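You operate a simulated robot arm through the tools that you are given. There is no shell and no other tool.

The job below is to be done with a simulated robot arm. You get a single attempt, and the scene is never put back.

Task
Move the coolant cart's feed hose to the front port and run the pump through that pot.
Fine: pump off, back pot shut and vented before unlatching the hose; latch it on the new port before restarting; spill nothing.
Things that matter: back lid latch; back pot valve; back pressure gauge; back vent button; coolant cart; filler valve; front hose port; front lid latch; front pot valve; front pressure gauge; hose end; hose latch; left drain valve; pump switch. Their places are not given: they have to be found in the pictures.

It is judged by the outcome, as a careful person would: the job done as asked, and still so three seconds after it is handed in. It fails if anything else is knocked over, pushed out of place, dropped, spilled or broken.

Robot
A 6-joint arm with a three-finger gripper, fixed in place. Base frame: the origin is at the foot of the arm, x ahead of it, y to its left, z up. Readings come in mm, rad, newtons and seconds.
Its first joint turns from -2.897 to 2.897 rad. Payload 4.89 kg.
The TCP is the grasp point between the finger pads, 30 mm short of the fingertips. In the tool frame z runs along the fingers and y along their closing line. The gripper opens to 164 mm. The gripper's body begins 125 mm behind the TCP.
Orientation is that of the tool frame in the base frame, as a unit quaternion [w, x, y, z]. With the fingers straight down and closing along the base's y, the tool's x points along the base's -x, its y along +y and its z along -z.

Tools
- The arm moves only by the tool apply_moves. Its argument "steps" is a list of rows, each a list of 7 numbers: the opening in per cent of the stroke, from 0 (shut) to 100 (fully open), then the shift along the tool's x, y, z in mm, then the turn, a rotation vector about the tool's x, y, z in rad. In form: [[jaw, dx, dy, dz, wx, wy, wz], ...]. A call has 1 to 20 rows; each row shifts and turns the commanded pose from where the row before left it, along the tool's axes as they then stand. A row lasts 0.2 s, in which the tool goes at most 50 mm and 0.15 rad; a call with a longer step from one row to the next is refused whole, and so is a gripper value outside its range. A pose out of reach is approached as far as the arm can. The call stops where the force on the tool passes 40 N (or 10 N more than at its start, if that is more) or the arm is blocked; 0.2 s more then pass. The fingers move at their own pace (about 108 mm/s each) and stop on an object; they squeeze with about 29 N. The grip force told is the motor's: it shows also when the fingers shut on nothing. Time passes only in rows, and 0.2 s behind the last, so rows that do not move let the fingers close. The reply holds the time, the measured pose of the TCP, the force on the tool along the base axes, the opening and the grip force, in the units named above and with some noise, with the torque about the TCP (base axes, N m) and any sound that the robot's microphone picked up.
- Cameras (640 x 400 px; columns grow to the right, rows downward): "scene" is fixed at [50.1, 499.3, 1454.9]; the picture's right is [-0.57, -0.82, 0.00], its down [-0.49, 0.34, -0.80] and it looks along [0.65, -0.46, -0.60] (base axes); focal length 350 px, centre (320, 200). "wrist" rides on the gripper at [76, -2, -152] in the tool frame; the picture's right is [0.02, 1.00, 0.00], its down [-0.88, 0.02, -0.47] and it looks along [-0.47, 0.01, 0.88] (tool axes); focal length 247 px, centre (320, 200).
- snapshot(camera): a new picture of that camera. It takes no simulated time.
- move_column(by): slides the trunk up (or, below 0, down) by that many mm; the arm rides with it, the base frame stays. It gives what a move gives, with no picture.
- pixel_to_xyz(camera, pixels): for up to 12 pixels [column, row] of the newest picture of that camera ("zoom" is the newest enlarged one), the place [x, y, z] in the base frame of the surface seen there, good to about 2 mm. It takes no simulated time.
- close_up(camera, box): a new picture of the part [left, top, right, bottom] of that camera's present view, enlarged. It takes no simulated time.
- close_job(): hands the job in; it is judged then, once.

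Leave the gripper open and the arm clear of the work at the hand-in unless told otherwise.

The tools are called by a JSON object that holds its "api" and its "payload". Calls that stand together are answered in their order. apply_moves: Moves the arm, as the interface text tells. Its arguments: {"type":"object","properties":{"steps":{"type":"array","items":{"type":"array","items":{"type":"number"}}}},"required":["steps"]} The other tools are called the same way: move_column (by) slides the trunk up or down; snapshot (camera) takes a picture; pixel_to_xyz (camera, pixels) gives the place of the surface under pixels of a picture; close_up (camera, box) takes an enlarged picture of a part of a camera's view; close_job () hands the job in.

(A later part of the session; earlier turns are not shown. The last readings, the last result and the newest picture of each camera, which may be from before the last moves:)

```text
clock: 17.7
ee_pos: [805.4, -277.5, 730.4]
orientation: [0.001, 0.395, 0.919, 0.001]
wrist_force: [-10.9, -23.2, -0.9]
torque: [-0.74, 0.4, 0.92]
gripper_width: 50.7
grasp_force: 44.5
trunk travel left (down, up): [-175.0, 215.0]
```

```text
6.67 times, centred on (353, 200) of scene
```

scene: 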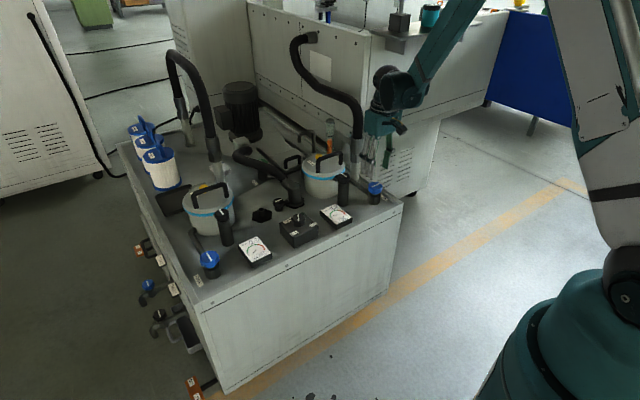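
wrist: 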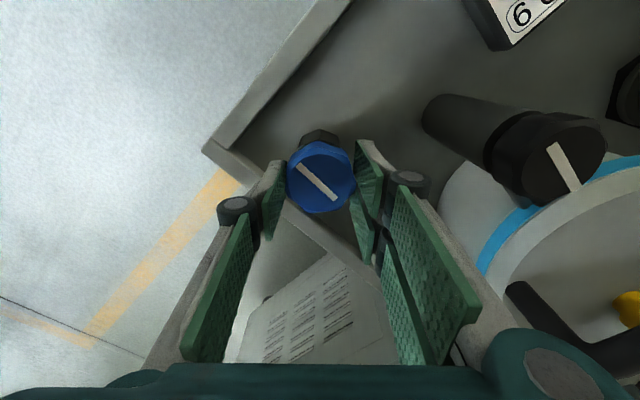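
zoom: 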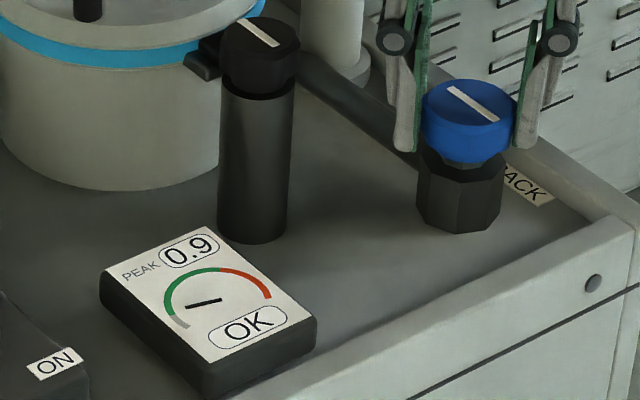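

The marker now lies along x (same as shut valves) and the needle appears to hold steady. Release, rise to z≈850, and re-read.

{"api": "apply_moves", "payload": {"steps": [[45, 0, 0, 0, 0, 0, 0], [45, 0, 0, 0, 0, 0, 0], [45, 0, 0, -40, 0, 0, 0], [45, 0, 0, -40, 0, 0, 0], [45, 0, 0, -40, 0, 0, -0.15], [45, 0, 0, -30, 0, 0, -0.15], [45, 0, 0, 0, 0, 0, -0.15], [45, 0, 0, 0, 0, 0, -0.15], [45, 0, 0, 0, 0, 0, -0.15], [45, 0, 0, 0, 0, 0, -0.06], [45, 0, 0, 0, 0, 0, 0]]}}

{"api": "close_up", "payload": {"camera": "scene", "box": [305, 190, 369, 230]}}

{"api": "close_up", "payload": {"camera": "scene", "box": [305, 170, 401, 230]}}

{"api": "snapshot", "payload": {"camera": "wrist"}}

```text
clock: 20.1
ee_pos: [806.0, -274.1, 879.8]
orientation: [0.001, 0.001, 1.0, 0.0]
wrist_force: [0.0, -0.8, 0.6]
torque: [-0.02, 0.01, 0.0]
gripper_width: 74.0
grasp_force: 0.0
trunk travel left (down, up): [-175.0, 215.0]
```

```text
10.00 times, centred on (337, 210) of scene
```

zoom: 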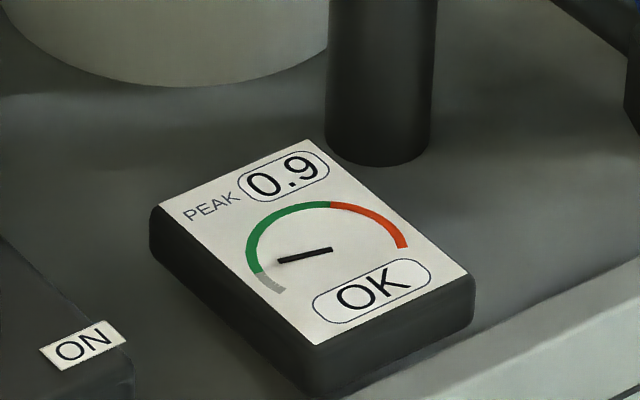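

```text
6.67 times, centred on (353, 200) of scene
```

zoom: 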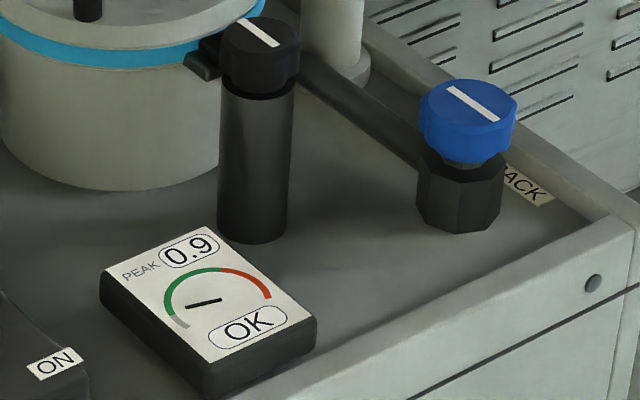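

```text
taken
```

wrist: 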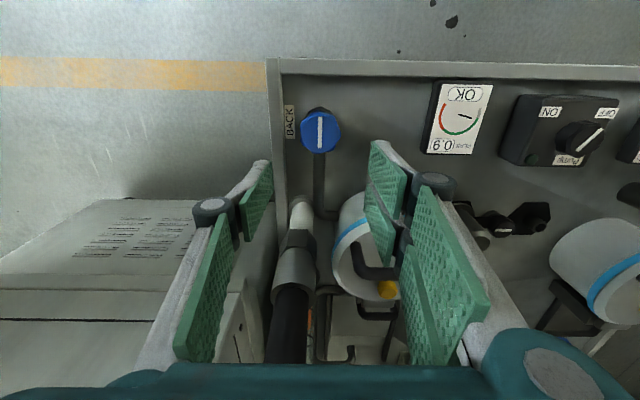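

The needle is unchanged since the turn: the back pot is shut. Next is venting: view the back lid from above. Moving to about (860, −165, 950).

{"api": "apply_moves", "payload": {"steps": [[45, -18, 36.3, -23.3, 0, 0, 0], [45, -18, 36.3, -23.3, 0, 0, 0], [45, -18, 36.4, -23.4, 0, 0, 0], [0, 0, 0, 0, 0, 0, 0], [0, 0, 0, 0, 0, 0, 0]]}}

{"api": "snapshot", "payload": {"camera": "wrist"}}

{"api": "snapshot", "payload": {"camera": "scene"}}

```text
clock: 21.3
ee_pos: [860.8, -163.9, 950.8]
orientation: [0.002, 0.001, 1.0, -0.001]
wrist_force: [0.0, 0.3, -0.3]
torque: [-0.07, -0.01, 0.03]
gripper_width: 0.0
grasp_force: 29.4
trunk travel left (down, up): [-175.0, 215.0]
```

```text
taken
```

wrist: 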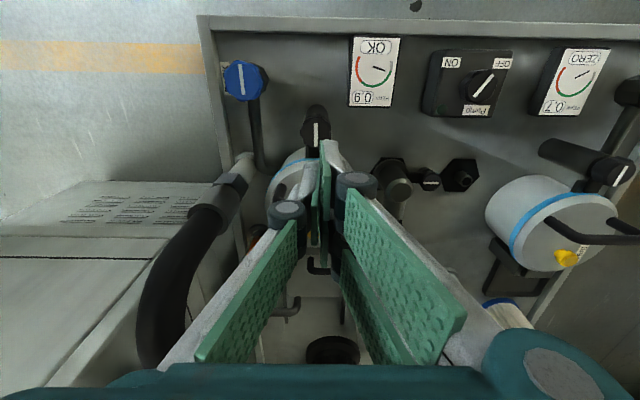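

```text
taken
```

scene: 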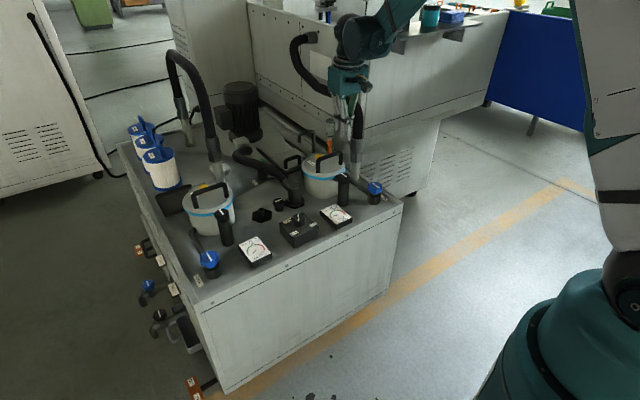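

The closed fingers block the wrist view of the vent; I'll measure the yellow vent button in the scene view.

{"api": "close_up", "payload": {"camera": "scene", "box": [295, 140, 359, 180]}}

```text
10.00 times, centred on (327, 160) of scene
```

zoom: 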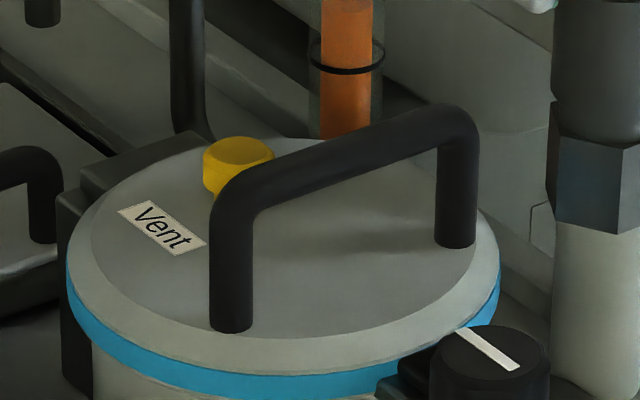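

{"api": "pixel_to_xyz", "payload": {"camera": "zoom", "pixels": [[238, 152], [210, 155], [265, 152], [238, 142], [235, 180], [160, 228], [350, 265], [235, 195], [450, 110], [455, 235], [228, 320], [340, 60]]}}

```text
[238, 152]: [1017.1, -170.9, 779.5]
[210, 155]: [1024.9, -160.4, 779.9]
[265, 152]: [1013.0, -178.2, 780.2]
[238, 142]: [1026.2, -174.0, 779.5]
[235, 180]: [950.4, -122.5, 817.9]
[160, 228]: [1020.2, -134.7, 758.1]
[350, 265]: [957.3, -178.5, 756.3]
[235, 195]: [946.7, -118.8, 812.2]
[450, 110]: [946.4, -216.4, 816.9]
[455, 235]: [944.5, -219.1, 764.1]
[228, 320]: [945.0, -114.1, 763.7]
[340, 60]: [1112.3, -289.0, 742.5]
```

Vent button top ≈ (1017, −168, 780); handle bar at x≈950, z 818. I'll check nearby obstacles: orange sight tube, black hooked pipe, right standing pipe.

{"api": "pixel_to_xyz", "payload": {"camera": "zoom", "pixels": [[345, 100], [345, 20], [345, 55], [190, 60], [180, 20], [600, 60], [600, 180], [120, 170], [585, 300], [200, 110]]}}

{"api": "close_up", "payload": {"camera": "scene", "box": [270, 90, 366, 150]}}

```text
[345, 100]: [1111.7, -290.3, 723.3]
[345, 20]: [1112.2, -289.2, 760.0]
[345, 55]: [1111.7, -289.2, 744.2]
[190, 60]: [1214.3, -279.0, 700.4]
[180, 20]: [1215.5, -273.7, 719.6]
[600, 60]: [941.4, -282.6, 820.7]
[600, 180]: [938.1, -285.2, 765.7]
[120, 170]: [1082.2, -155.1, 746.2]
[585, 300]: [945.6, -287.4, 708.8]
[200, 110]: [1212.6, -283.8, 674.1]
```

```text
6.67 times, centred on (318, 120) of scene
```

zoom: 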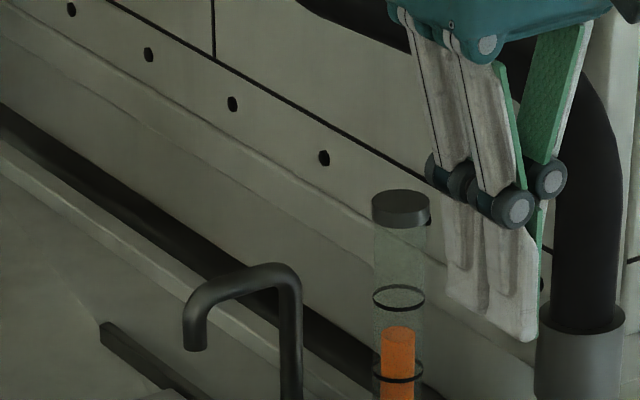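

The sight tube is at (1112, −289), away from the button. I check the black hose's arc on the right, as the wrist must stay clear of it.

{"api": "pixel_to_xyz", "payload": {"camera": "scene", "pixels": [[357, 140], [359, 120], [300, 60], [296, 48], [307, 38], [310, 82], [357, 105], [318, 85]]}}

{"api": "pixel_to_xyz", "payload": {"camera": "wrist", "pixels": [[180, 230], [150, 290], [155, 340], [232, 180], [170, 250], [205, 215], [150, 320], [140, 360]]}}

```text
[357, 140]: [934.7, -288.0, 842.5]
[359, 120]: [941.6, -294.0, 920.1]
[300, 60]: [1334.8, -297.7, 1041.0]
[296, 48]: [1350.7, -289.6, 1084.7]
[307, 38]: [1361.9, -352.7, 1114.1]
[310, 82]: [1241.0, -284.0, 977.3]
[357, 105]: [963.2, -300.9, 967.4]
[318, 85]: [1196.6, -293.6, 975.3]
```

```text
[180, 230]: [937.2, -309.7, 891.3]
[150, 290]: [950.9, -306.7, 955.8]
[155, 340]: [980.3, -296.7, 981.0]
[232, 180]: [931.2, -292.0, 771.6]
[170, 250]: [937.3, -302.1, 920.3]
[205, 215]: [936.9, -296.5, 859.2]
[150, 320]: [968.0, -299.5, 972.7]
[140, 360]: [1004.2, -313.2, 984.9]
```

The hose arc lies at y≈−300, z up to ~990; the vent is 130 mm away. I'll yaw the tool +90° (closing line along x, camera to +y side) with jaws shut, then go above the button at z≈870 to test reach.

{"api": "apply_moves", "payload": {"steps": [[0, 0, 0, 0, 0, 0, 0.1428], [0, 0, 0, 0, 0, 0, 0.1428], [0, 0, 0, 0, 0, 0, 0.1428], [0, 0, 0, 0, 0, 0, 0.1428], [0, 0, 0, 0, 0, 0, 0.1428], [0, 0, 0, 0, 0, 0, 0.1428], [0, 0, 0, 0, 0, 0, 0.1428], [0, 0, 0, 0, 0, 0, 0.1428], [0, 0, 0, 0, 0, 0, 0.1428], [0, 0, 0, 0, 0, 0, 0.1428], [0, 0, 0, 0, 0, 0, 0.1428], [0, -1, 39, 0, 0, 0, 0], [0, -1, 39, 0, 0, 0, 0], [0, -1, 39, 10, 0, 0, 0], [0, -1, 39, 20, 0, 0, 0], [0, 0, 0, 20, 0, 0, 0], [0, 0, 0, 0, 0, 0, 0]]}}

{"api": "snapshot", "payload": {"camera": "wrist"}}

{"api": "snapshot", "payload": {"camera": "scene"}}

```text
clock: 24.9
ee_pos: [1015.7, -171.6, 901.5]
orientation: [0.001, 0.708, 0.706, 0.001]
wrist_force: [0.7, -0.6, -0.4]
torque: [0.0, 0.07, 0.02]
gripper_width: 0.0
grasp_force: 28.8
trunk travel left (down, up): [-175.0, 215.0]
```

```text
taken
```

wrist: 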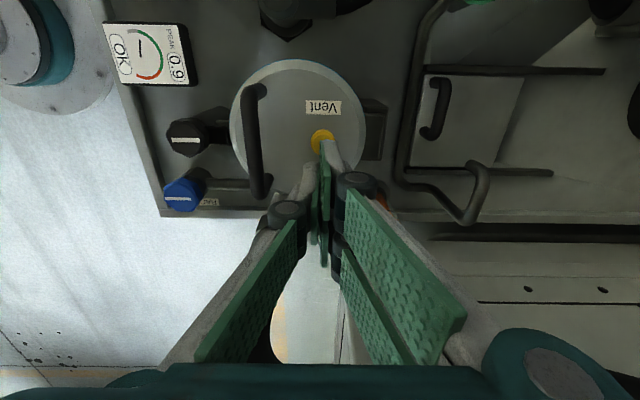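

```text
taken
```

scene: 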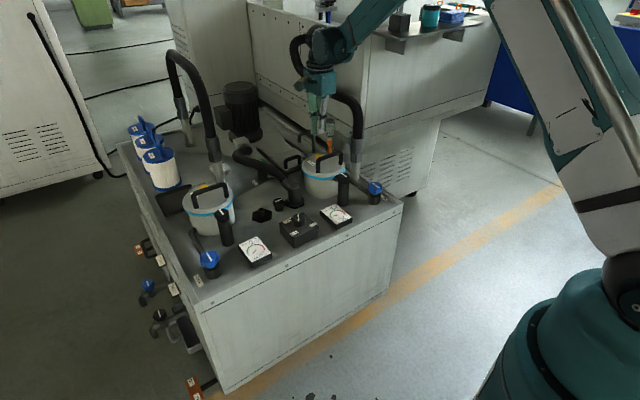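

Reach is fine. The button is seen at (322,142). I'll measure its centre.

{"api": "close_up", "payload": {"camera": "wrist", "box": [282, 115, 362, 165]}}

{"api": "pixel_to_xyz", "payload": {"camera": "wrist", "pixels": [[322, 140], [314, 140], [330, 140], [322, 134], [318, 146], [300, 150], [257, 140]]}}

```text
8.00 times, centred on (322, 140) of wrist
```

zoom: 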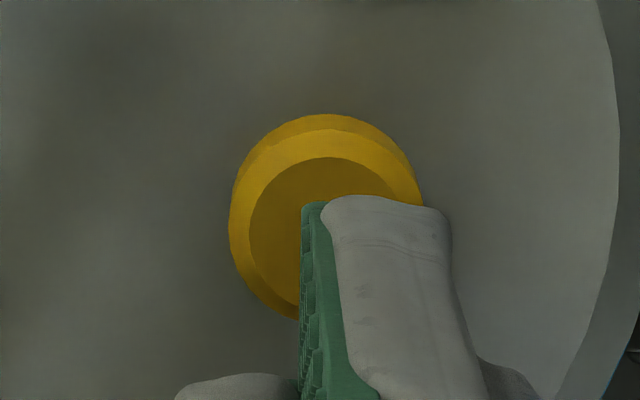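

```text
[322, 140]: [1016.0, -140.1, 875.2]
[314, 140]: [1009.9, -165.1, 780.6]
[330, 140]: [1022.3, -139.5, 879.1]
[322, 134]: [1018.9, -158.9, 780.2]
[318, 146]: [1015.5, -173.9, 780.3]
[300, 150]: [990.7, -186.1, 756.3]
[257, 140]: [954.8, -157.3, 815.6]
```

Button centre ≈ (1019, −170), top z 780. Lower to TCP z ≈ 814 (tips 4 mm above), then press in small steps.

{"api": "apply_moves", "payload": {"steps": [[0, 1.6, 3.3, 30, 0, 0, 0], [0, 0, 0, 30, 0, 0, 0], [0, 0, 0, 27, 0, 0, 0], [0, 0, 0, 0, 0, 0, 0]]}}

{"api": "close_up", "payload": {"camera": "scene", "box": [280, 110, 376, 170]}}

{"api": "snapshot", "payload": {"camera": "wrist"}}

```text
clock: 25.9
ee_pos: [1018.8, -169.2, 812.2]
orientation: [0.001, 0.708, 0.706, 0.001]
wrist_force: [0.1, 0.0, -0.6]
torque: [0.01, 0.02, -0.03]
gripper_width: 0.0
grasp_force: 29.2
trunk travel left (down, up): [-175.0, 215.0]
```

```text
6.67 times, centred on (328, 140) of scene
```

zoom: 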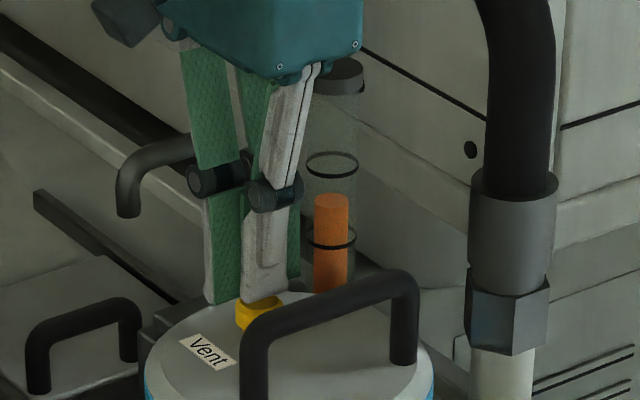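

```text
taken
```

wrist: 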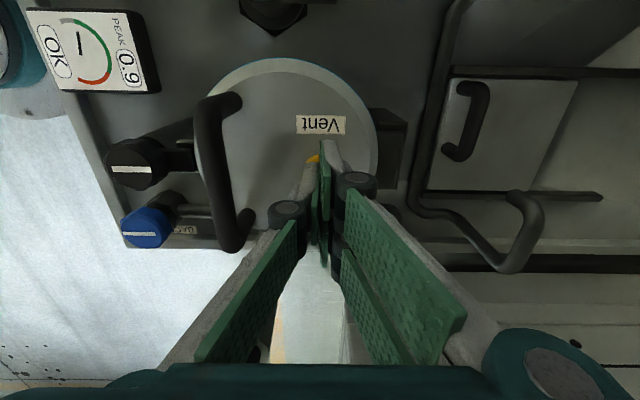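

The tips are just above the yellow button and the gauge is visible in the wrist view. Press down in 2 mm steps.

{"api": "apply_moves", "payload": {"steps": [[0, 0, 0, 2, 0, 0, 0], [0, 0, 0, 2, 0, 0, 0], [0, 0, 0, 2, 0, 0, 0], [0, 0, 0, 2, 0, 0, 0], [0, 0, 0, 0, 0, 0, 0]]}}

{"api": "snapshot", "payload": {"camera": "wrist"}}

{"api": "close_up", "payload": {"camera": "wrist", "box": [20, 0, 180, 100]}}

{"api": "close_up", "payload": {"camera": "scene", "box": [300, 140, 380, 230]}}

```text
clock: 27.1
ee_pos: [1019.2, -168.6, 807.3]
orientation: [0.001, 0.708, 0.706, 0.001]
wrist_force: [-0.7, -0.1, 1.2]
torque: [-0.03, -0.03, 0.01]
gripper_width: 5.9
grasp_force: 45.2
trunk travel left (down, up): [-175.0, 215.0]
```

```text
taken
```

wrist: 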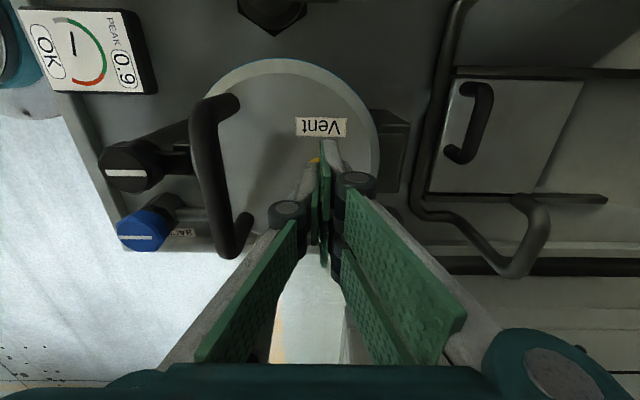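

```text
4.00 times, centred on (100, 50) of wrist
```

zoom: 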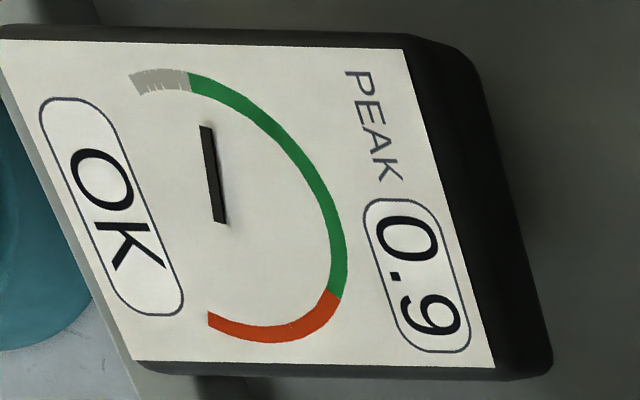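

```text
4.44 times, centred on (340, 185) of scene
```

zoom: 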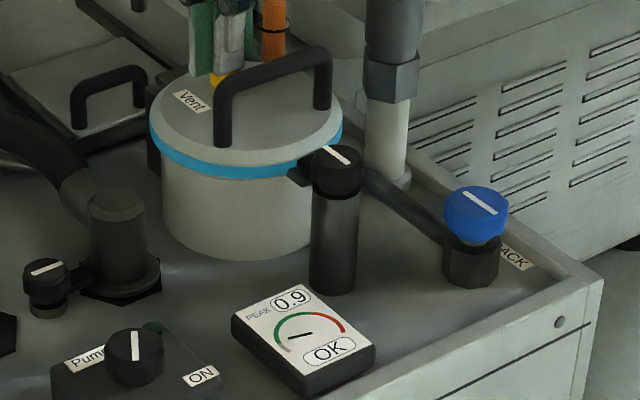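

The jaws were pried apart to 5.9 mm, the gauge hasn't changed; the button top seems to wedge between the two finger tips. I'll back off and look.

{"api": "apply_moves", "payload": {"steps": [[0, 0, 0, -5, 0, 0, 0], [0, 0, 0, -15, 0, 0, 0], [0, 0, 0, -30, 0, 0, 0], [0, 0, 0, -30, 0, 0, 0], [0, 0, 0, 0, 0, 0, 0]]}}

{"api": "close_up", "payload": {"camera": "scene", "box": [280, 110, 376, 170]}}

{"api": "close_up", "payload": {"camera": "wrist", "box": [250, 80, 410, 300]}}

{"api": "close_up", "payload": {"camera": "scene", "box": [305, 190, 369, 230]}}

```text
clock: 28.3
ee_pos: [1016.9, -169.4, 886.9]
orientation: [0.002, 0.707, 0.707, 0.001]
wrist_force: [0.6, -0.4, 0.3]
torque: [0.0, -0.06, 0.0]
gripper_width: 0.0
grasp_force: 44.7
trunk travel left (down, up): [-175.0, 215.0]
```

```text
6.67 times, centred on (328, 140) of scene
```

zoom: 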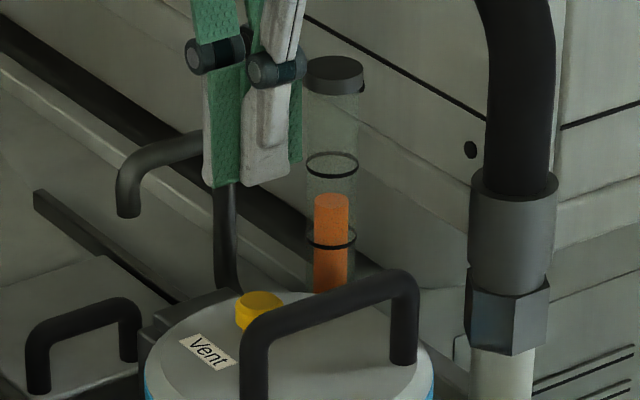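

```text
1.82 times, centred on (330, 190) of wrist
```

zoom: 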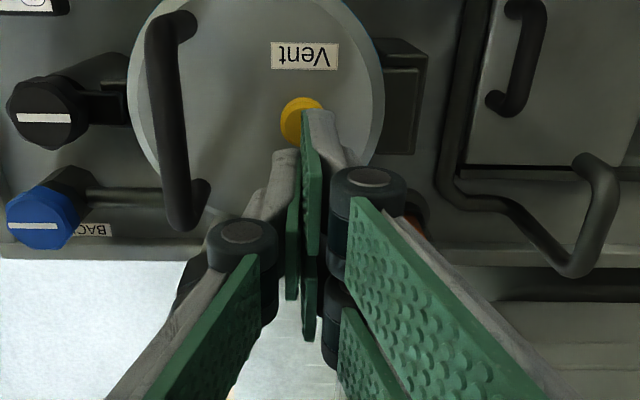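

```text
10.00 times, centred on (337, 210) of scene
```

zoom: 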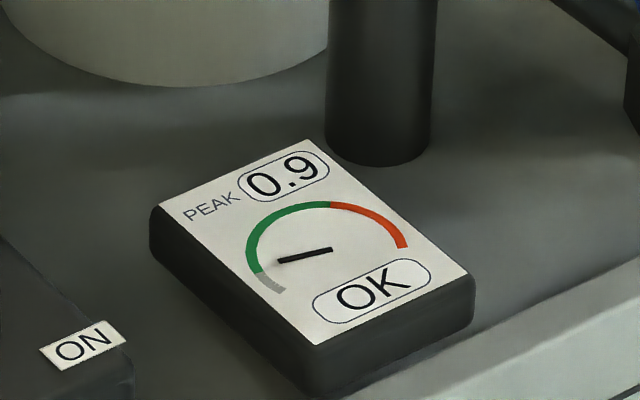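

No change in pressure. This gripper visually has one centred finger on the tool −y side and a pair on the other, so a single finger should press centrally. I'll yaw back to 0, open to ~30 mm, and put the −y finger over the button (TCP y ≈ −150).

{"api": "apply_moves", "payload": {"steps": [[0, 0, 0, 0, 0, 0, -0.1428], [0, 0, 0, 0, 0, 0, -0.1428], [0, 0, 0, 0, 0, 0, -0.1428], [0, 0, 0, 0, 0, 0, -0.1428], [0, 0, 0, 0, 0, 0, -0.1428], [0, 0, 0, 0, 0, 0, -0.1428], [0, 0, 0, 0, 0, 0, -0.1428], [0, 0, 0, 0, 0, 0, -0.1428], [0, 0, 0, 0, 0, 0, -0.1428], [0, 0, 0, 0, 0, 0, -0.1428], [18, 0, 0, 0, 0, 0, -0.1428], [18, 0, 19.5, 0, 0, 0, 0], [18, 0, 0, 35, 0, 0, 0], [18, 0, 0, 0, 0, 0, 0]]}}

{"api": "snapshot", "payload": {"camera": "wrist"}}

{"api": "close_up", "payload": {"camera": "scene", "box": [280, 110, 376, 170]}}

```text
clock: 31.3
ee_pos: [1018.9, -147.5, 850.1]
orientation: [0.001, 0.001, 1.0, 0.0]
wrist_force: [-0.4, -0.6, -0.2]
torque: [-0.01, -0.01, -0.01]
gripper_width: 29.3
grasp_force: 0.0
trunk travel left (down, up): [-175.0, 215.0]
```

```text
taken
```

wrist: 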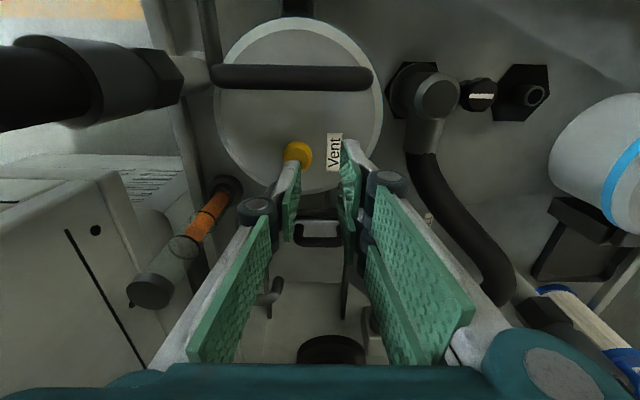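

```text
6.67 times, centred on (328, 140) of scene
```

zoom: 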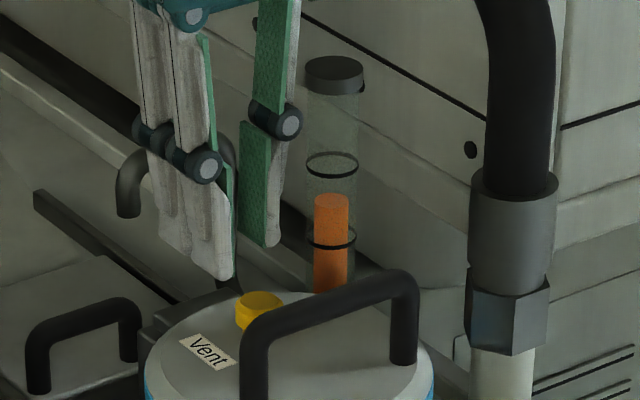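

The single −y finger is over the button. Adjust y by −2, descend to 814, then press in 2 mm steps.

{"api": "apply_moves", "payload": {"steps": [[18, 0, -2, 18, 0, 0, 0], [18, 0, 0, 18, 0, 0, 0], [18, 0, 0, 0, 0, 0, 0], [18, 0, 0, 2, 0, 0, 0], [18, 0, 0, 2, 0, 0, 0], [18, 0, 0, 2, 0, 0, 0], [18, 0, 0, 2, 0, 0, 0], [18, 0, 0, 0, 0, 0, 0]]}}

{"api": "snapshot", "payload": {"camera": "wrist"}}

{"api": "close_up", "payload": {"camera": "scene", "box": [280, 110, 376, 170]}}

{"api": "close_up", "payload": {"camera": "scene", "box": [305, 190, 369, 230]}}

```text
clock: 33.1
ee_pos: [1019.9, -151.8, 807.8]
orientation: [0.002, 0.002, 1.0, 0.001]
wrist_force: [0.0, -0.4, 2.9]
torque: [-0.05, -0.03, 0.02]
gripper_width: 29.5
grasp_force: 0.1
trunk travel left (down, up): [-175.0, 215.0]
```

```text
taken
```

wrist: 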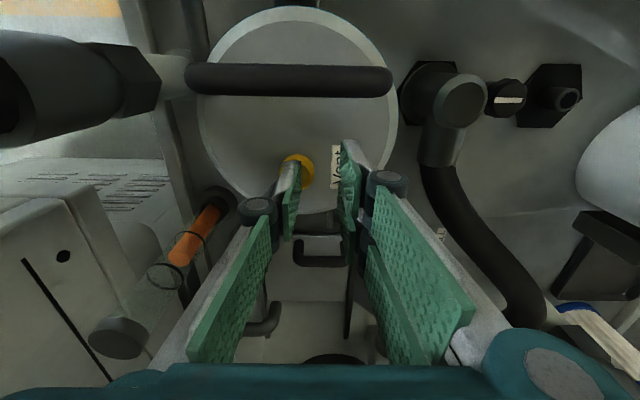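

```text
6.67 times, centred on (328, 140) of scene
```

zoom: 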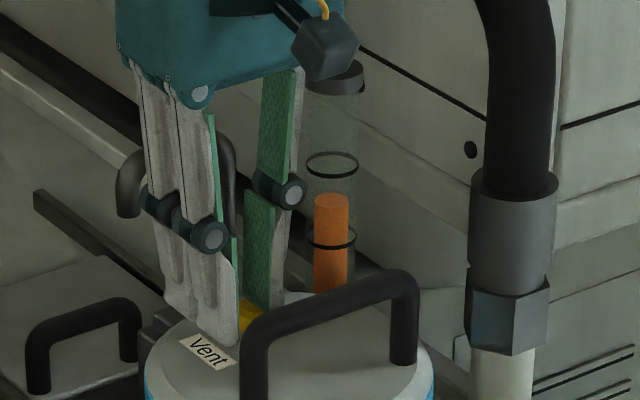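

```text
10.00 times, centred on (337, 210) of scene
```

zoom: 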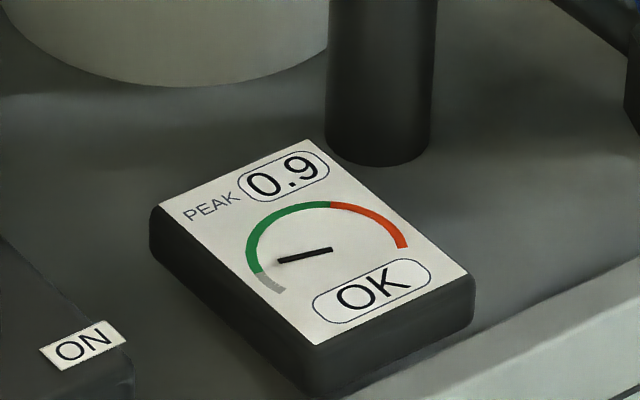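

Contact: 2.9 N on the tool. Continue pressing gently.

{"api": "apply_moves", "payload": {"steps": [[18, 0, 0, 2, 0, 0, 0], [18, 0, 0, 2, 0, 0, 0], [18, 0, 0, 2, 0, 0, 0], [18, 0, 0, 0, 0, 0, 0]]}}

{"api": "close_up", "payload": {"camera": "scene", "box": [305, 190, 369, 230]}}

{"api": "close_up", "payload": {"camera": "wrist", "box": [250, 120, 378, 200]}}

```text
clock: 34.1
ee_pos: [1019.4, -152.7, 802.0]
orientation: [0.003, 0.001, 1.0, -0.001]
wrist_force: [7.3, -3.1, 21.4]
torque: [-0.52, -0.15, 0.08]
gripper_width: 30.4
grasp_force: 0.4
trunk travel left (down, up): [-175.0, 215.0]
heard: click
```

```text
10.00 times, centred on (337, 210) of scene
```

zoom: 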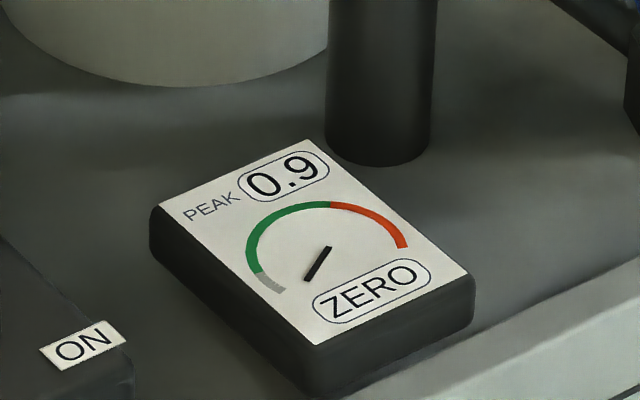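

```text
5.00 times, centred on (314, 160) of wrist
```

zoom: 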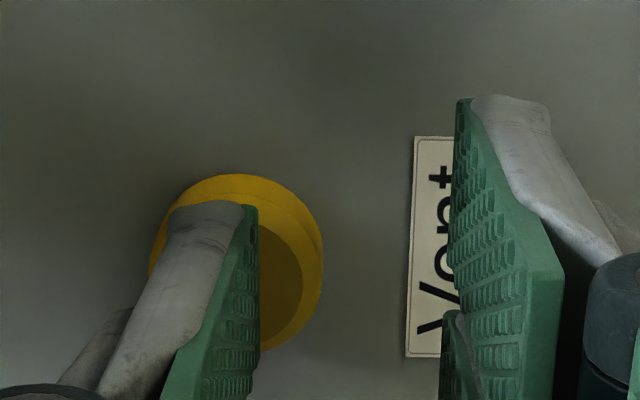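

Click heard and the back gauge reads ZERO: vented. I'll lift off and go view the hose end, latch and front port closely.

{"api": "apply_moves", "payload": {"steps": [[18, 0, 0, -10, 0, 0, 0], [18, 0, 0, -40, 0, 0, 0], [18, 0, 0, -45, 0, 0, 0], [18, 20, 40, 0, 0, 0, 0], [18, 25, 40, 0, 0, 0, 0], [18, 25, 40, 0, 0, 0, 0], [18, 25, 40, 0, 0, 0, 0], [18, 25, 35, 0, 0, 0, 0], [18, 0, 0, 0, 0, 0, 0]]}}

{"api": "snapshot", "payload": {"camera": "wrist"}}

{"api": "snapshot", "payload": {"camera": "scene"}}

```text
clock: 36.1
ee_pos: [899.1, 44.8, 894.5]
orientation: [0.003, 0.001, 1.0, 0.0]
wrist_force: [-0.8, 0.2, -0.7]
torque: [-0.02, -0.03, 0.0]
gripper_width: 29.6
grasp_force: 0.0
trunk travel left (down, up): [-175.0, 215.0]
```

```text
taken
```

wrist: 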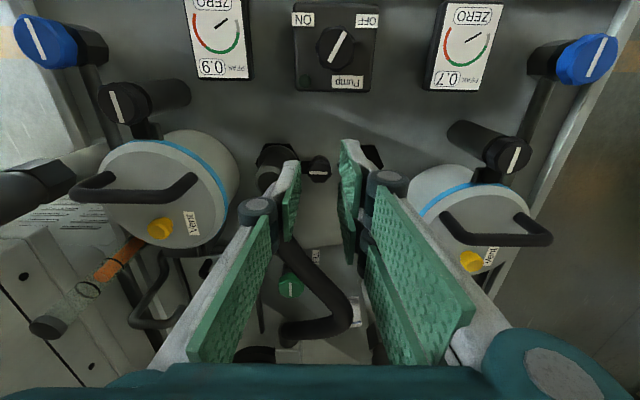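

```text
taken
```

scene: 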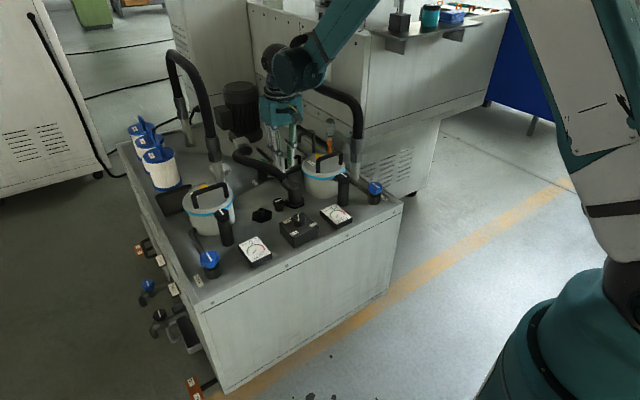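

The fingers are in the way of the view; move back to x≈850 with the jaws wide and look at the port area.

{"api": "apply_moves", "payload": {"steps": [[100, 30, 0, 0, 0, 0, 0], [100, 30, 0, 10, 0, 0, 0], [100, 0, 0, 20, 0, 0, 0], [100, 0, 0, 0, 0, 0, 0]]}}

{"api": "snapshot", "payload": {"camera": "wrist"}}

{"api": "close_up", "payload": {"camera": "wrist", "box": [240, 130, 400, 230]}}

```text
clock: 37.1
ee_pos: [840.1, 44.2, 866.0]
orientation: [0.003, 0.002, 1.0, 0.0]
wrist_force: [-0.5, -0.3, 0.7]
torque: [0.0, -0.08, -0.03]
gripper_width: 164.0
grasp_force: 0.1
trunk travel left (down, up): [-175.0, 215.0]
```

```text
taken
```

wrist: 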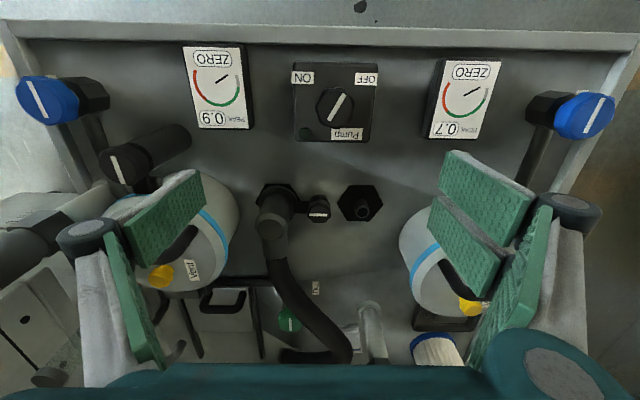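

```text
4.00 times, centred on (320, 180) of wrist
```

zoom: 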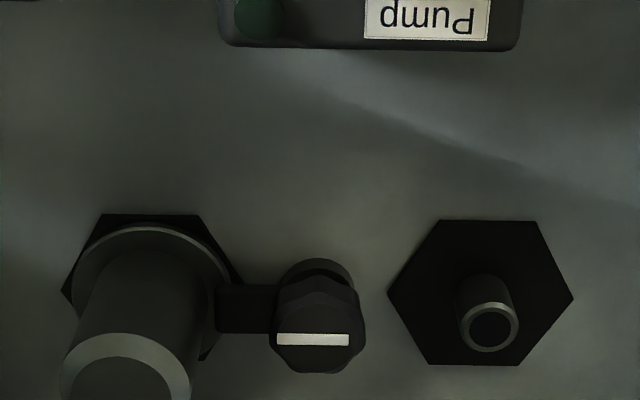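

I'll measure the latch knob face, the arm/tab, hose-end flange and top, and the front port nozzle.

{"api": "pixel_to_xyz", "payload": {"camera": "wrist", "pixels": [[320, 213], [311, 215], [329, 215], [302, 207], [320, 197], [271, 227], [262, 229], [282, 229], [274, 190], [362, 213], [360, 203], [340, 204]]}}

{"api": "close_up", "payload": {"camera": "wrist", "box": [240, 180, 400, 280]}}

{"api": "close_up", "payload": {"camera": "scene", "box": [240, 170, 320, 220]}}

```text
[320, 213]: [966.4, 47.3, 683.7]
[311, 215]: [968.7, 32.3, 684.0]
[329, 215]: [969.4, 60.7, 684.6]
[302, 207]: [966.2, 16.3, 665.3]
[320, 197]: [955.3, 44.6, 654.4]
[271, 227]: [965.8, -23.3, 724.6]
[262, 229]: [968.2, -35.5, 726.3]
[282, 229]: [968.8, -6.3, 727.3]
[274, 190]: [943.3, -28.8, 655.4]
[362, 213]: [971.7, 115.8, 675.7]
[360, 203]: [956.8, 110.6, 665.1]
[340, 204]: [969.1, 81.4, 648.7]
```

```text
4.00 times, centred on (320, 230) of wrist
```

zoom: 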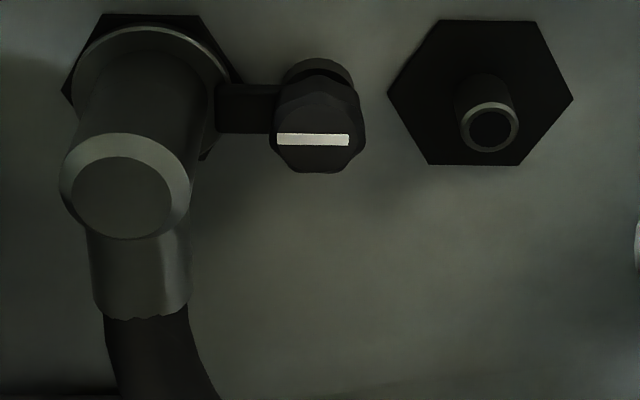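

```text
8.00 times, centred on (280, 195) of scene
```

zoom: 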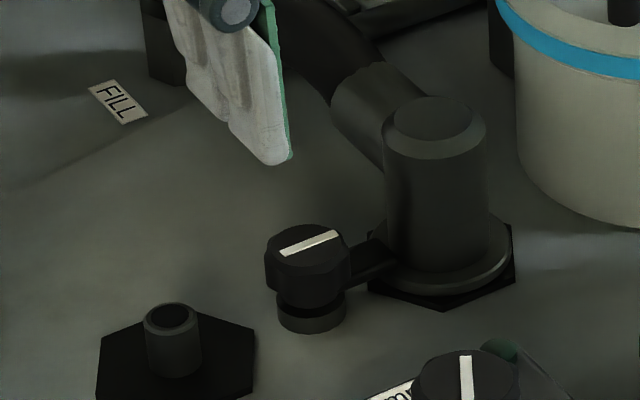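

Geometry: hose end centre ≈ (967, −21.5), Ø≈49, top 727; latch knob ≈ (967.5, 46.5), top 684, its arm reaching to −y over the hose flange at z≈665; front nozzle ≈ (969, 115). I'll go above the latch at z 760 with ~52 mm opening, yawed +30°, and check alignment.

{"api": "apply_moves", "payload": {"steps": [[32, -42.5, 0.8, 22, 0, 0, 0], [32, -42.5, 0.8, 22, 0, 0, 0], [32, -42.5, 0.8, 22, 0, 0, 0], [32, 0, 0, 10, 0, 0, 0.131], [32, 0, 0, 10, 0, 0, 0.131], [32, 0, 0, 10, 0, 0, 0.131], [32, 0, 0, 10, 0, 0, 0.131], [32, 0, 0, 0, 0, 0, 0]]}}

{"api": "snapshot", "payload": {"camera": "wrist"}}

{"api": "close_up", "payload": {"camera": "scene", "box": [230, 140, 326, 220]}}

```text
clock: 38.9
ee_pos: [967.8, 45.6, 759.9]
orientation: [0.002, 0.262, 0.965, 0.0]
wrist_force: [-0.1, 0.4, 0.0]
torque: [0.0, -0.01, -0.01]
gripper_width: 52.1
grasp_force: 0.1
trunk travel left (down, up): [-175.0, 215.0]
```

```text
taken
```

wrist: 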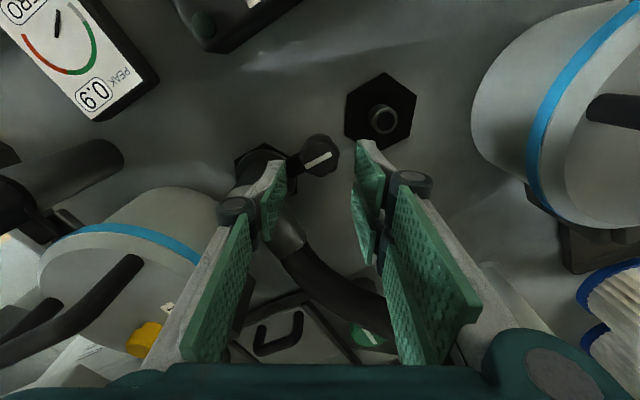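

```text
5.00 times, centred on (278, 180) of scene
```

zoom: 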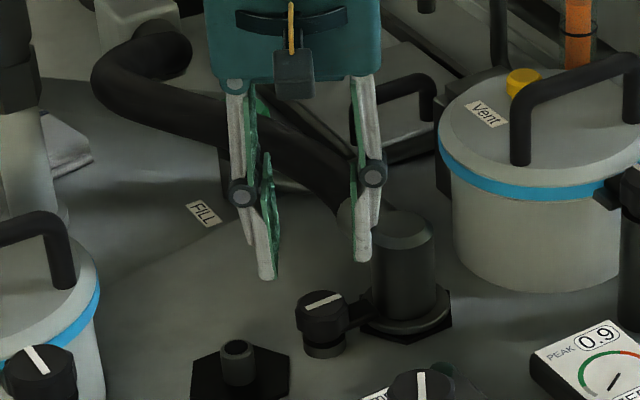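

Knob at (320,156) is centred between fingers. Quick measurement to refine.

{"api": "close_up", "payload": {"camera": "wrist", "box": [272, 125, 368, 185]}}

{"api": "pixel_to_xyz", "payload": {"camera": "wrist", "pixels": [[319, 160], [306, 163], [332, 153], [319, 152], [319, 170], [298, 165], [383, 118]]}}

```text
6.67 times, centred on (320, 155) of wrist
```

zoom: 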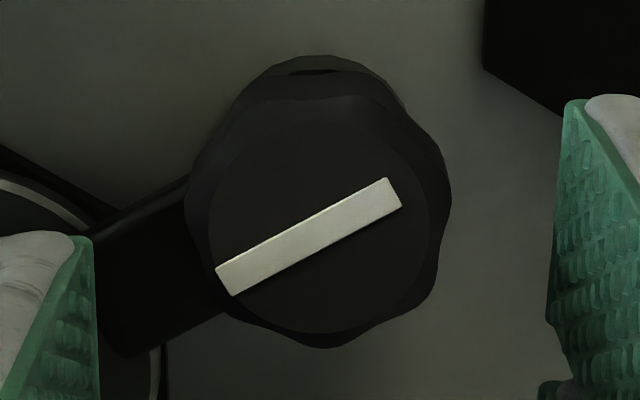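

```text
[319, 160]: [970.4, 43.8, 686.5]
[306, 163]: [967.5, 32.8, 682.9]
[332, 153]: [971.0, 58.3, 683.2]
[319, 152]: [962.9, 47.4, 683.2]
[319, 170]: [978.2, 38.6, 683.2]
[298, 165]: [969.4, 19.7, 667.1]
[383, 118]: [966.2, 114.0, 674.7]
```

Aligned. Descend to TCP z≈701 (tips at 671, above the latch arm at 667), grip, and try turning +0.3 rad first.

{"api": "apply_moves", "payload": {"steps": [[32, 0, 0, 20, 0, 0, 0], [32, 0, 0, 20, 0, 0, 0], [32, 0, 0, 19, 0, 0, 0], [32, 0, 0, 0, 0, 0, 0], [0, 0, 0, 0, 0, 0, 0], [0, 0, 0, 0, 0, 0, 0], [0, 0, 0, 0, 0, 0, 0], [0, 0, 0, 0, 0, 0, 0.1], [0, 0, 0, 0, 0, 0, 0.1], [0, 0, 0, 0, 0, 0, 0.1], [0, 0, 0, 0, 0, 0, 0]]}}

{"api": "snapshot", "payload": {"camera": "wrist"}}

{"api": "close_up", "payload": {"camera": "scene", "box": [230, 160, 326, 220]}}

```text
clock: 41.3
ee_pos: [967.9, 46.7, 700.6]
orientation: [0.002, 0.402, 0.916, 0.0]
wrist_force: [1.6, 8.3, 0.0]
torque: [0.35, 0.0, 0.94]
gripper_width: 37.4
grasp_force: 45.6
trunk travel left (down, up): [-175.0, 215.0]
```

```text
taken
```

wrist: 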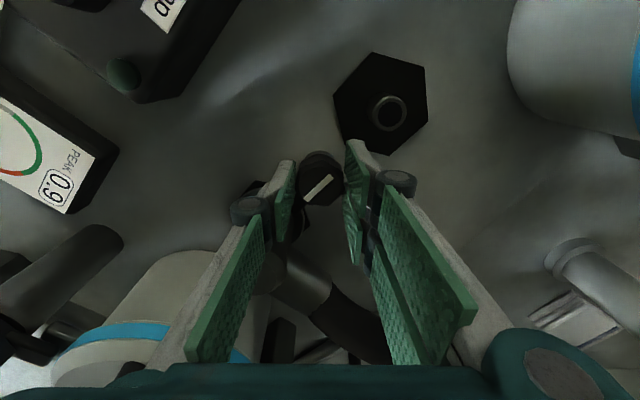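

```text
6.67 times, centred on (278, 190) of scene
```

zoom: 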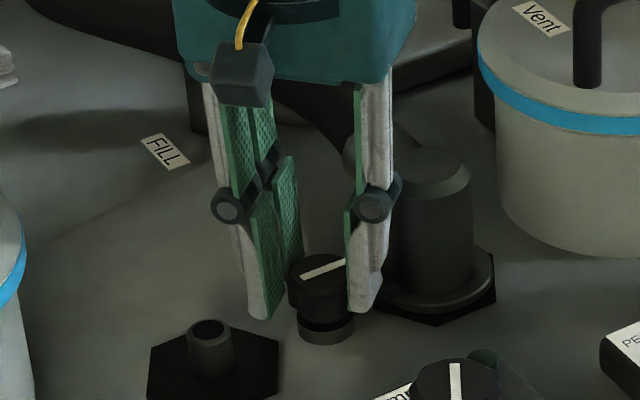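

The knob did not follow (marker still along y; 0.94 N·m resistance): it's against a stop in that direction. Try the other way: −0.3 rad (counter-clockwise from above).

{"api": "apply_moves", "payload": {"steps": [[0, 0, 0, 0, 0, 0, -0.1], [0, 0, 0, 0, 0, 0, -0.1], [0, 0, 0, 0, 0, 0, -0.1], [0, 0, 0, 0, 0, 0, -0.1], [0, 0, 0, 0, 0, 0, -0.1], [0, 0, 0, 0, 0, 0, 0]]}}

{"api": "snapshot", "payload": {"camera": "wrist"}}

{"api": "close_up", "payload": {"camera": "scene", "box": [230, 160, 326, 220]}}

```text
clock: 42.7
ee_pos: [967.7, 44.7, 700.8]
orientation: [0.001, 0.163, 0.987, -0.001]
wrist_force: [-21.6, 1.3, -2.1]
torque: [0.01, 0.9, -0.02]
gripper_width: 37.3
grasp_force: 44.5
trunk travel left (down, up): [-175.0, 215.0]
```

```text
taken
```

wrist: 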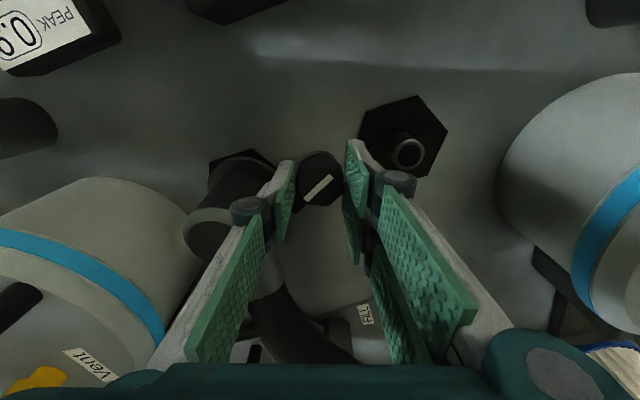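

```text
6.67 times, centred on (278, 190) of scene
```

zoom: 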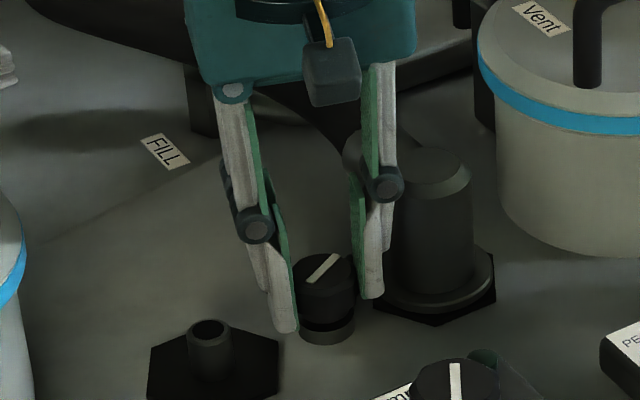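

The latch now turns counter-clockwise (28° so far). Continue ~60° more, with a small −x relief shift.

{"api": "apply_moves", "payload": {"steps": [[0, 0.7, 0, 0, 0, 0, -0.08], [0, 0.5, 0, 0, 0, 0, -0.1], [0, 0, 0, 0, 0, 0, -0.1], [0, 0, 0, 0, 0, 0, -0.1], [0, 0, 0, 0, 0, 0, -0.1], [0, 0, 0, 0, 0, 0, -0.1], [0, 0, 0, 0, 0, 0, -0.1], [0, 0, 0, 0, 0, 0, -0.1], [0, 0, 0, 0, 0, 0, -0.1], [0, 0, 0, 0, 0, 0, -0.1], [0, 0, 0, 0, 0, 0, -0.09], [0, 0, 0, 0, 0, 0, 0]]}}

{"api": "snapshot", "payload": {"camera": "wrist"}}

{"api": "close_up", "payload": {"camera": "scene", "box": [230, 160, 326, 220]}}

```text
clock: 44.3
ee_pos: [967.1, 43.5, 702.3]
orientation: [0.002, -0.178, 0.984, -0.002]
wrist_force: [-2.0, -7.4, -0.1]
torque: [-0.47, -0.02, -0.01]
gripper_width: 37.6
grasp_force: 45.5
trunk travel left (down, up): [-175.0, 215.0]
stopped in row 8: the force on the tool passed its limit at 41 N (the readings are from after the stop); the commanded pose is now the measured one
```

```text
taken
```

wrist: 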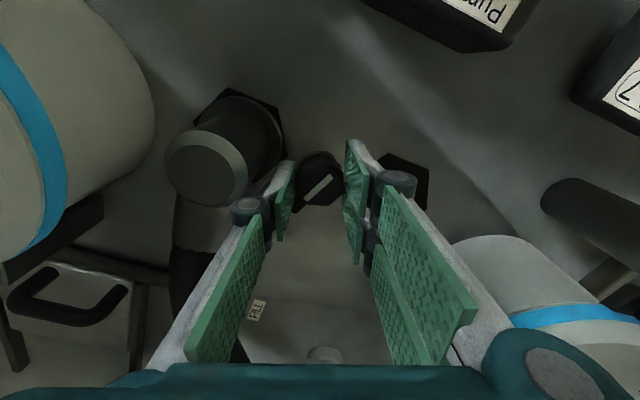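

```text
6.67 times, centred on (278, 190) of scene
```

zoom: 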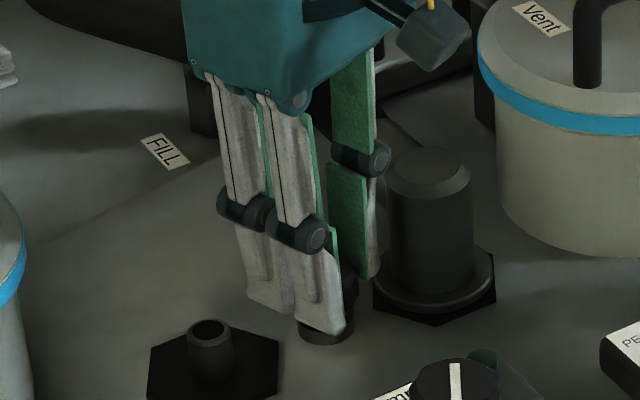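

Total ~68° so far; commanded pose re-based. Continue ~−0.4 rad to reach about 90°.

{"api": "apply_moves", "payload": {"steps": [[0, 0, 0, 0, 0, 0, 0], [0, 0, 0, 0, 0, 0, -0.08], [0, 0, 0, 0, 0, 0, -0.08], [0, 0, 0, 0, 0, 0, -0.08], [0, 0, 0, 0, 0, 0, -0.08], [0, 0, 0, 0, 0, 0, -0.06], [0, 0, 0, 0, 0, 0, 0]]}}

{"api": "snapshot", "payload": {"camera": "wrist"}}

{"api": "close_up", "payload": {"camera": "scene", "box": [230, 160, 326, 220]}}

```text
clock: 45.9
ee_pos: [967.6, 42.9, 700.6]
orientation: [0.002, -0.361, 0.933, -0.002]
wrist_force: [16.0, -31.1, 7.1]
torque: [-0.76, -0.64, -0.08]
gripper_width: 37.3
grasp_force: 45.2
trunk travel left (down, up): [-175.0, 215.0]
```

```text
taken
```

wrist: 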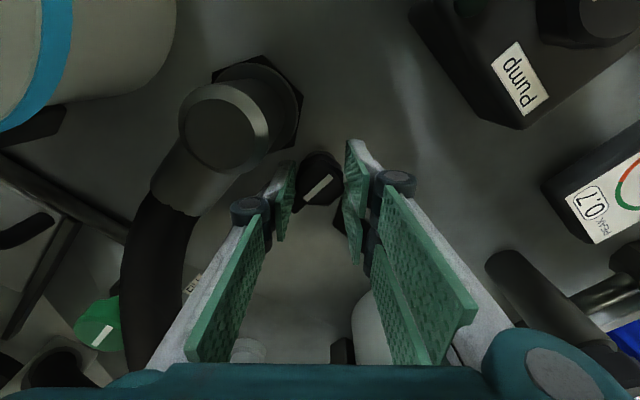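

```text
6.67 times, centred on (278, 190) of scene
```

zoom: 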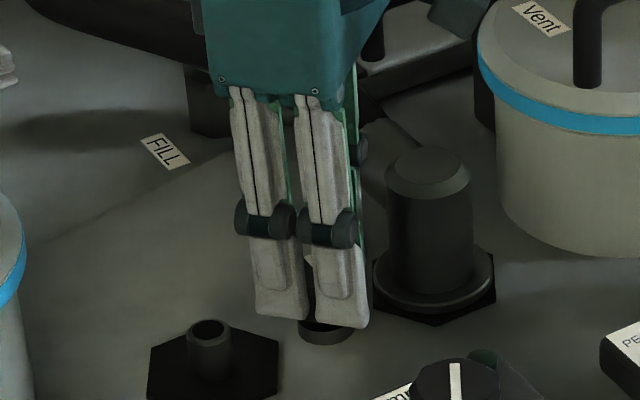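

Turned about 90°. Release and rise to look at the latch arm position.

{"api": "apply_moves", "payload": {"steps": [[32, 0, 0, 0, 0, 0, 0], [32, 0, 0, 0, 0, 0, 0], [32, 0, 0, -30, 0, 0, 0], [32, 0, 0, -40, 0, 0, 0], [32, 0, 0, -40, 0, 0, 0.13], [60, 0, 0, 0, 0, 0, 0.13], [60, 0, 0, 0, 0, 0, 0.13], [60, 0, 0, 0, 0, 0, 0.13], [60, 0, 0, 0, 0, 0, 0.13], [60, 0, 0, 0, 0, 0, 0.09], [60, 40, 0, 0, 0, 0, 0], [60, 40, 0, 0, 0, 0, 0], [60, 0, 0, 0, 0, 0, 0]]}}

{"api": "close_up", "payload": {"camera": "scene", "box": [230, 160, 326, 220]}}

{"api": "snapshot", "payload": {"camera": "wrist"}}

{"api": "close_up", "payload": {"camera": "wrist", "box": [230, 110, 390, 240]}}

```text
clock: 48.7
ee_pos: [886.2, 45.4, 811.5]
orientation: [0.002, 0.001, 1.0, 0.0]
wrist_force: [0.2, 0.0, 1.1]
torque: [-0.01, 0.0, 0.01]
gripper_width: 98.5
grasp_force: 0.1
trunk travel left (down, up): [-175.0, 215.0]
```

```text
6.67 times, centred on (278, 190) of scene
```

zoom: 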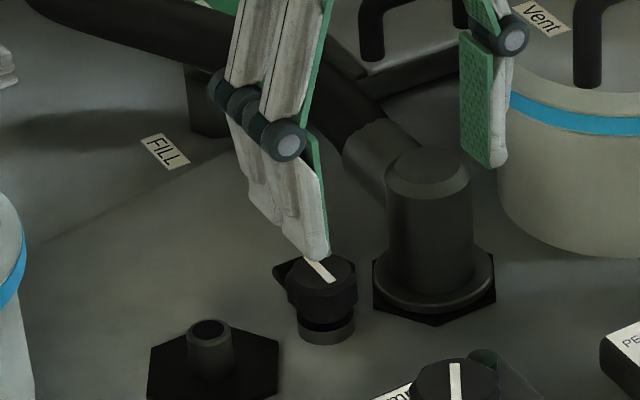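

```text
taken
```

wrist: 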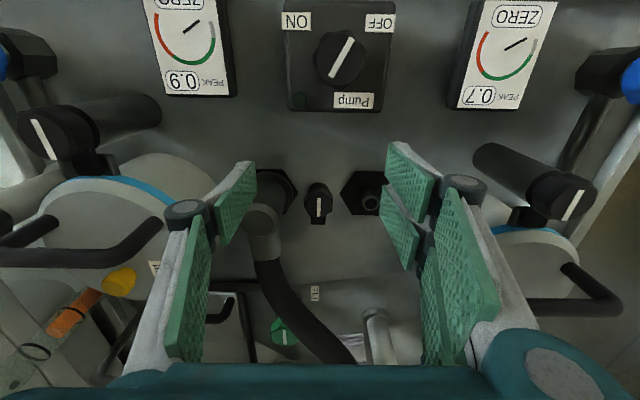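

```text
3.08 times, centred on (310, 175) of wrist
```

zoom: 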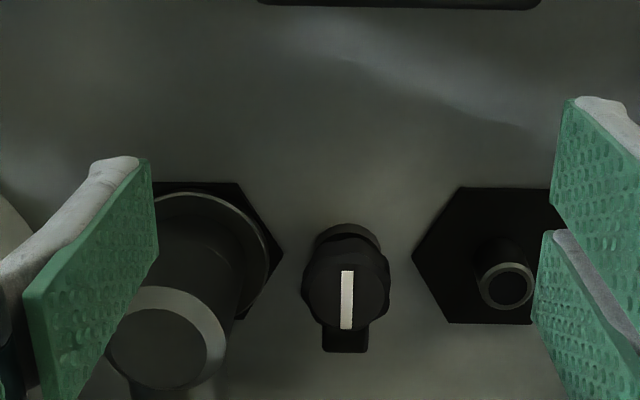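

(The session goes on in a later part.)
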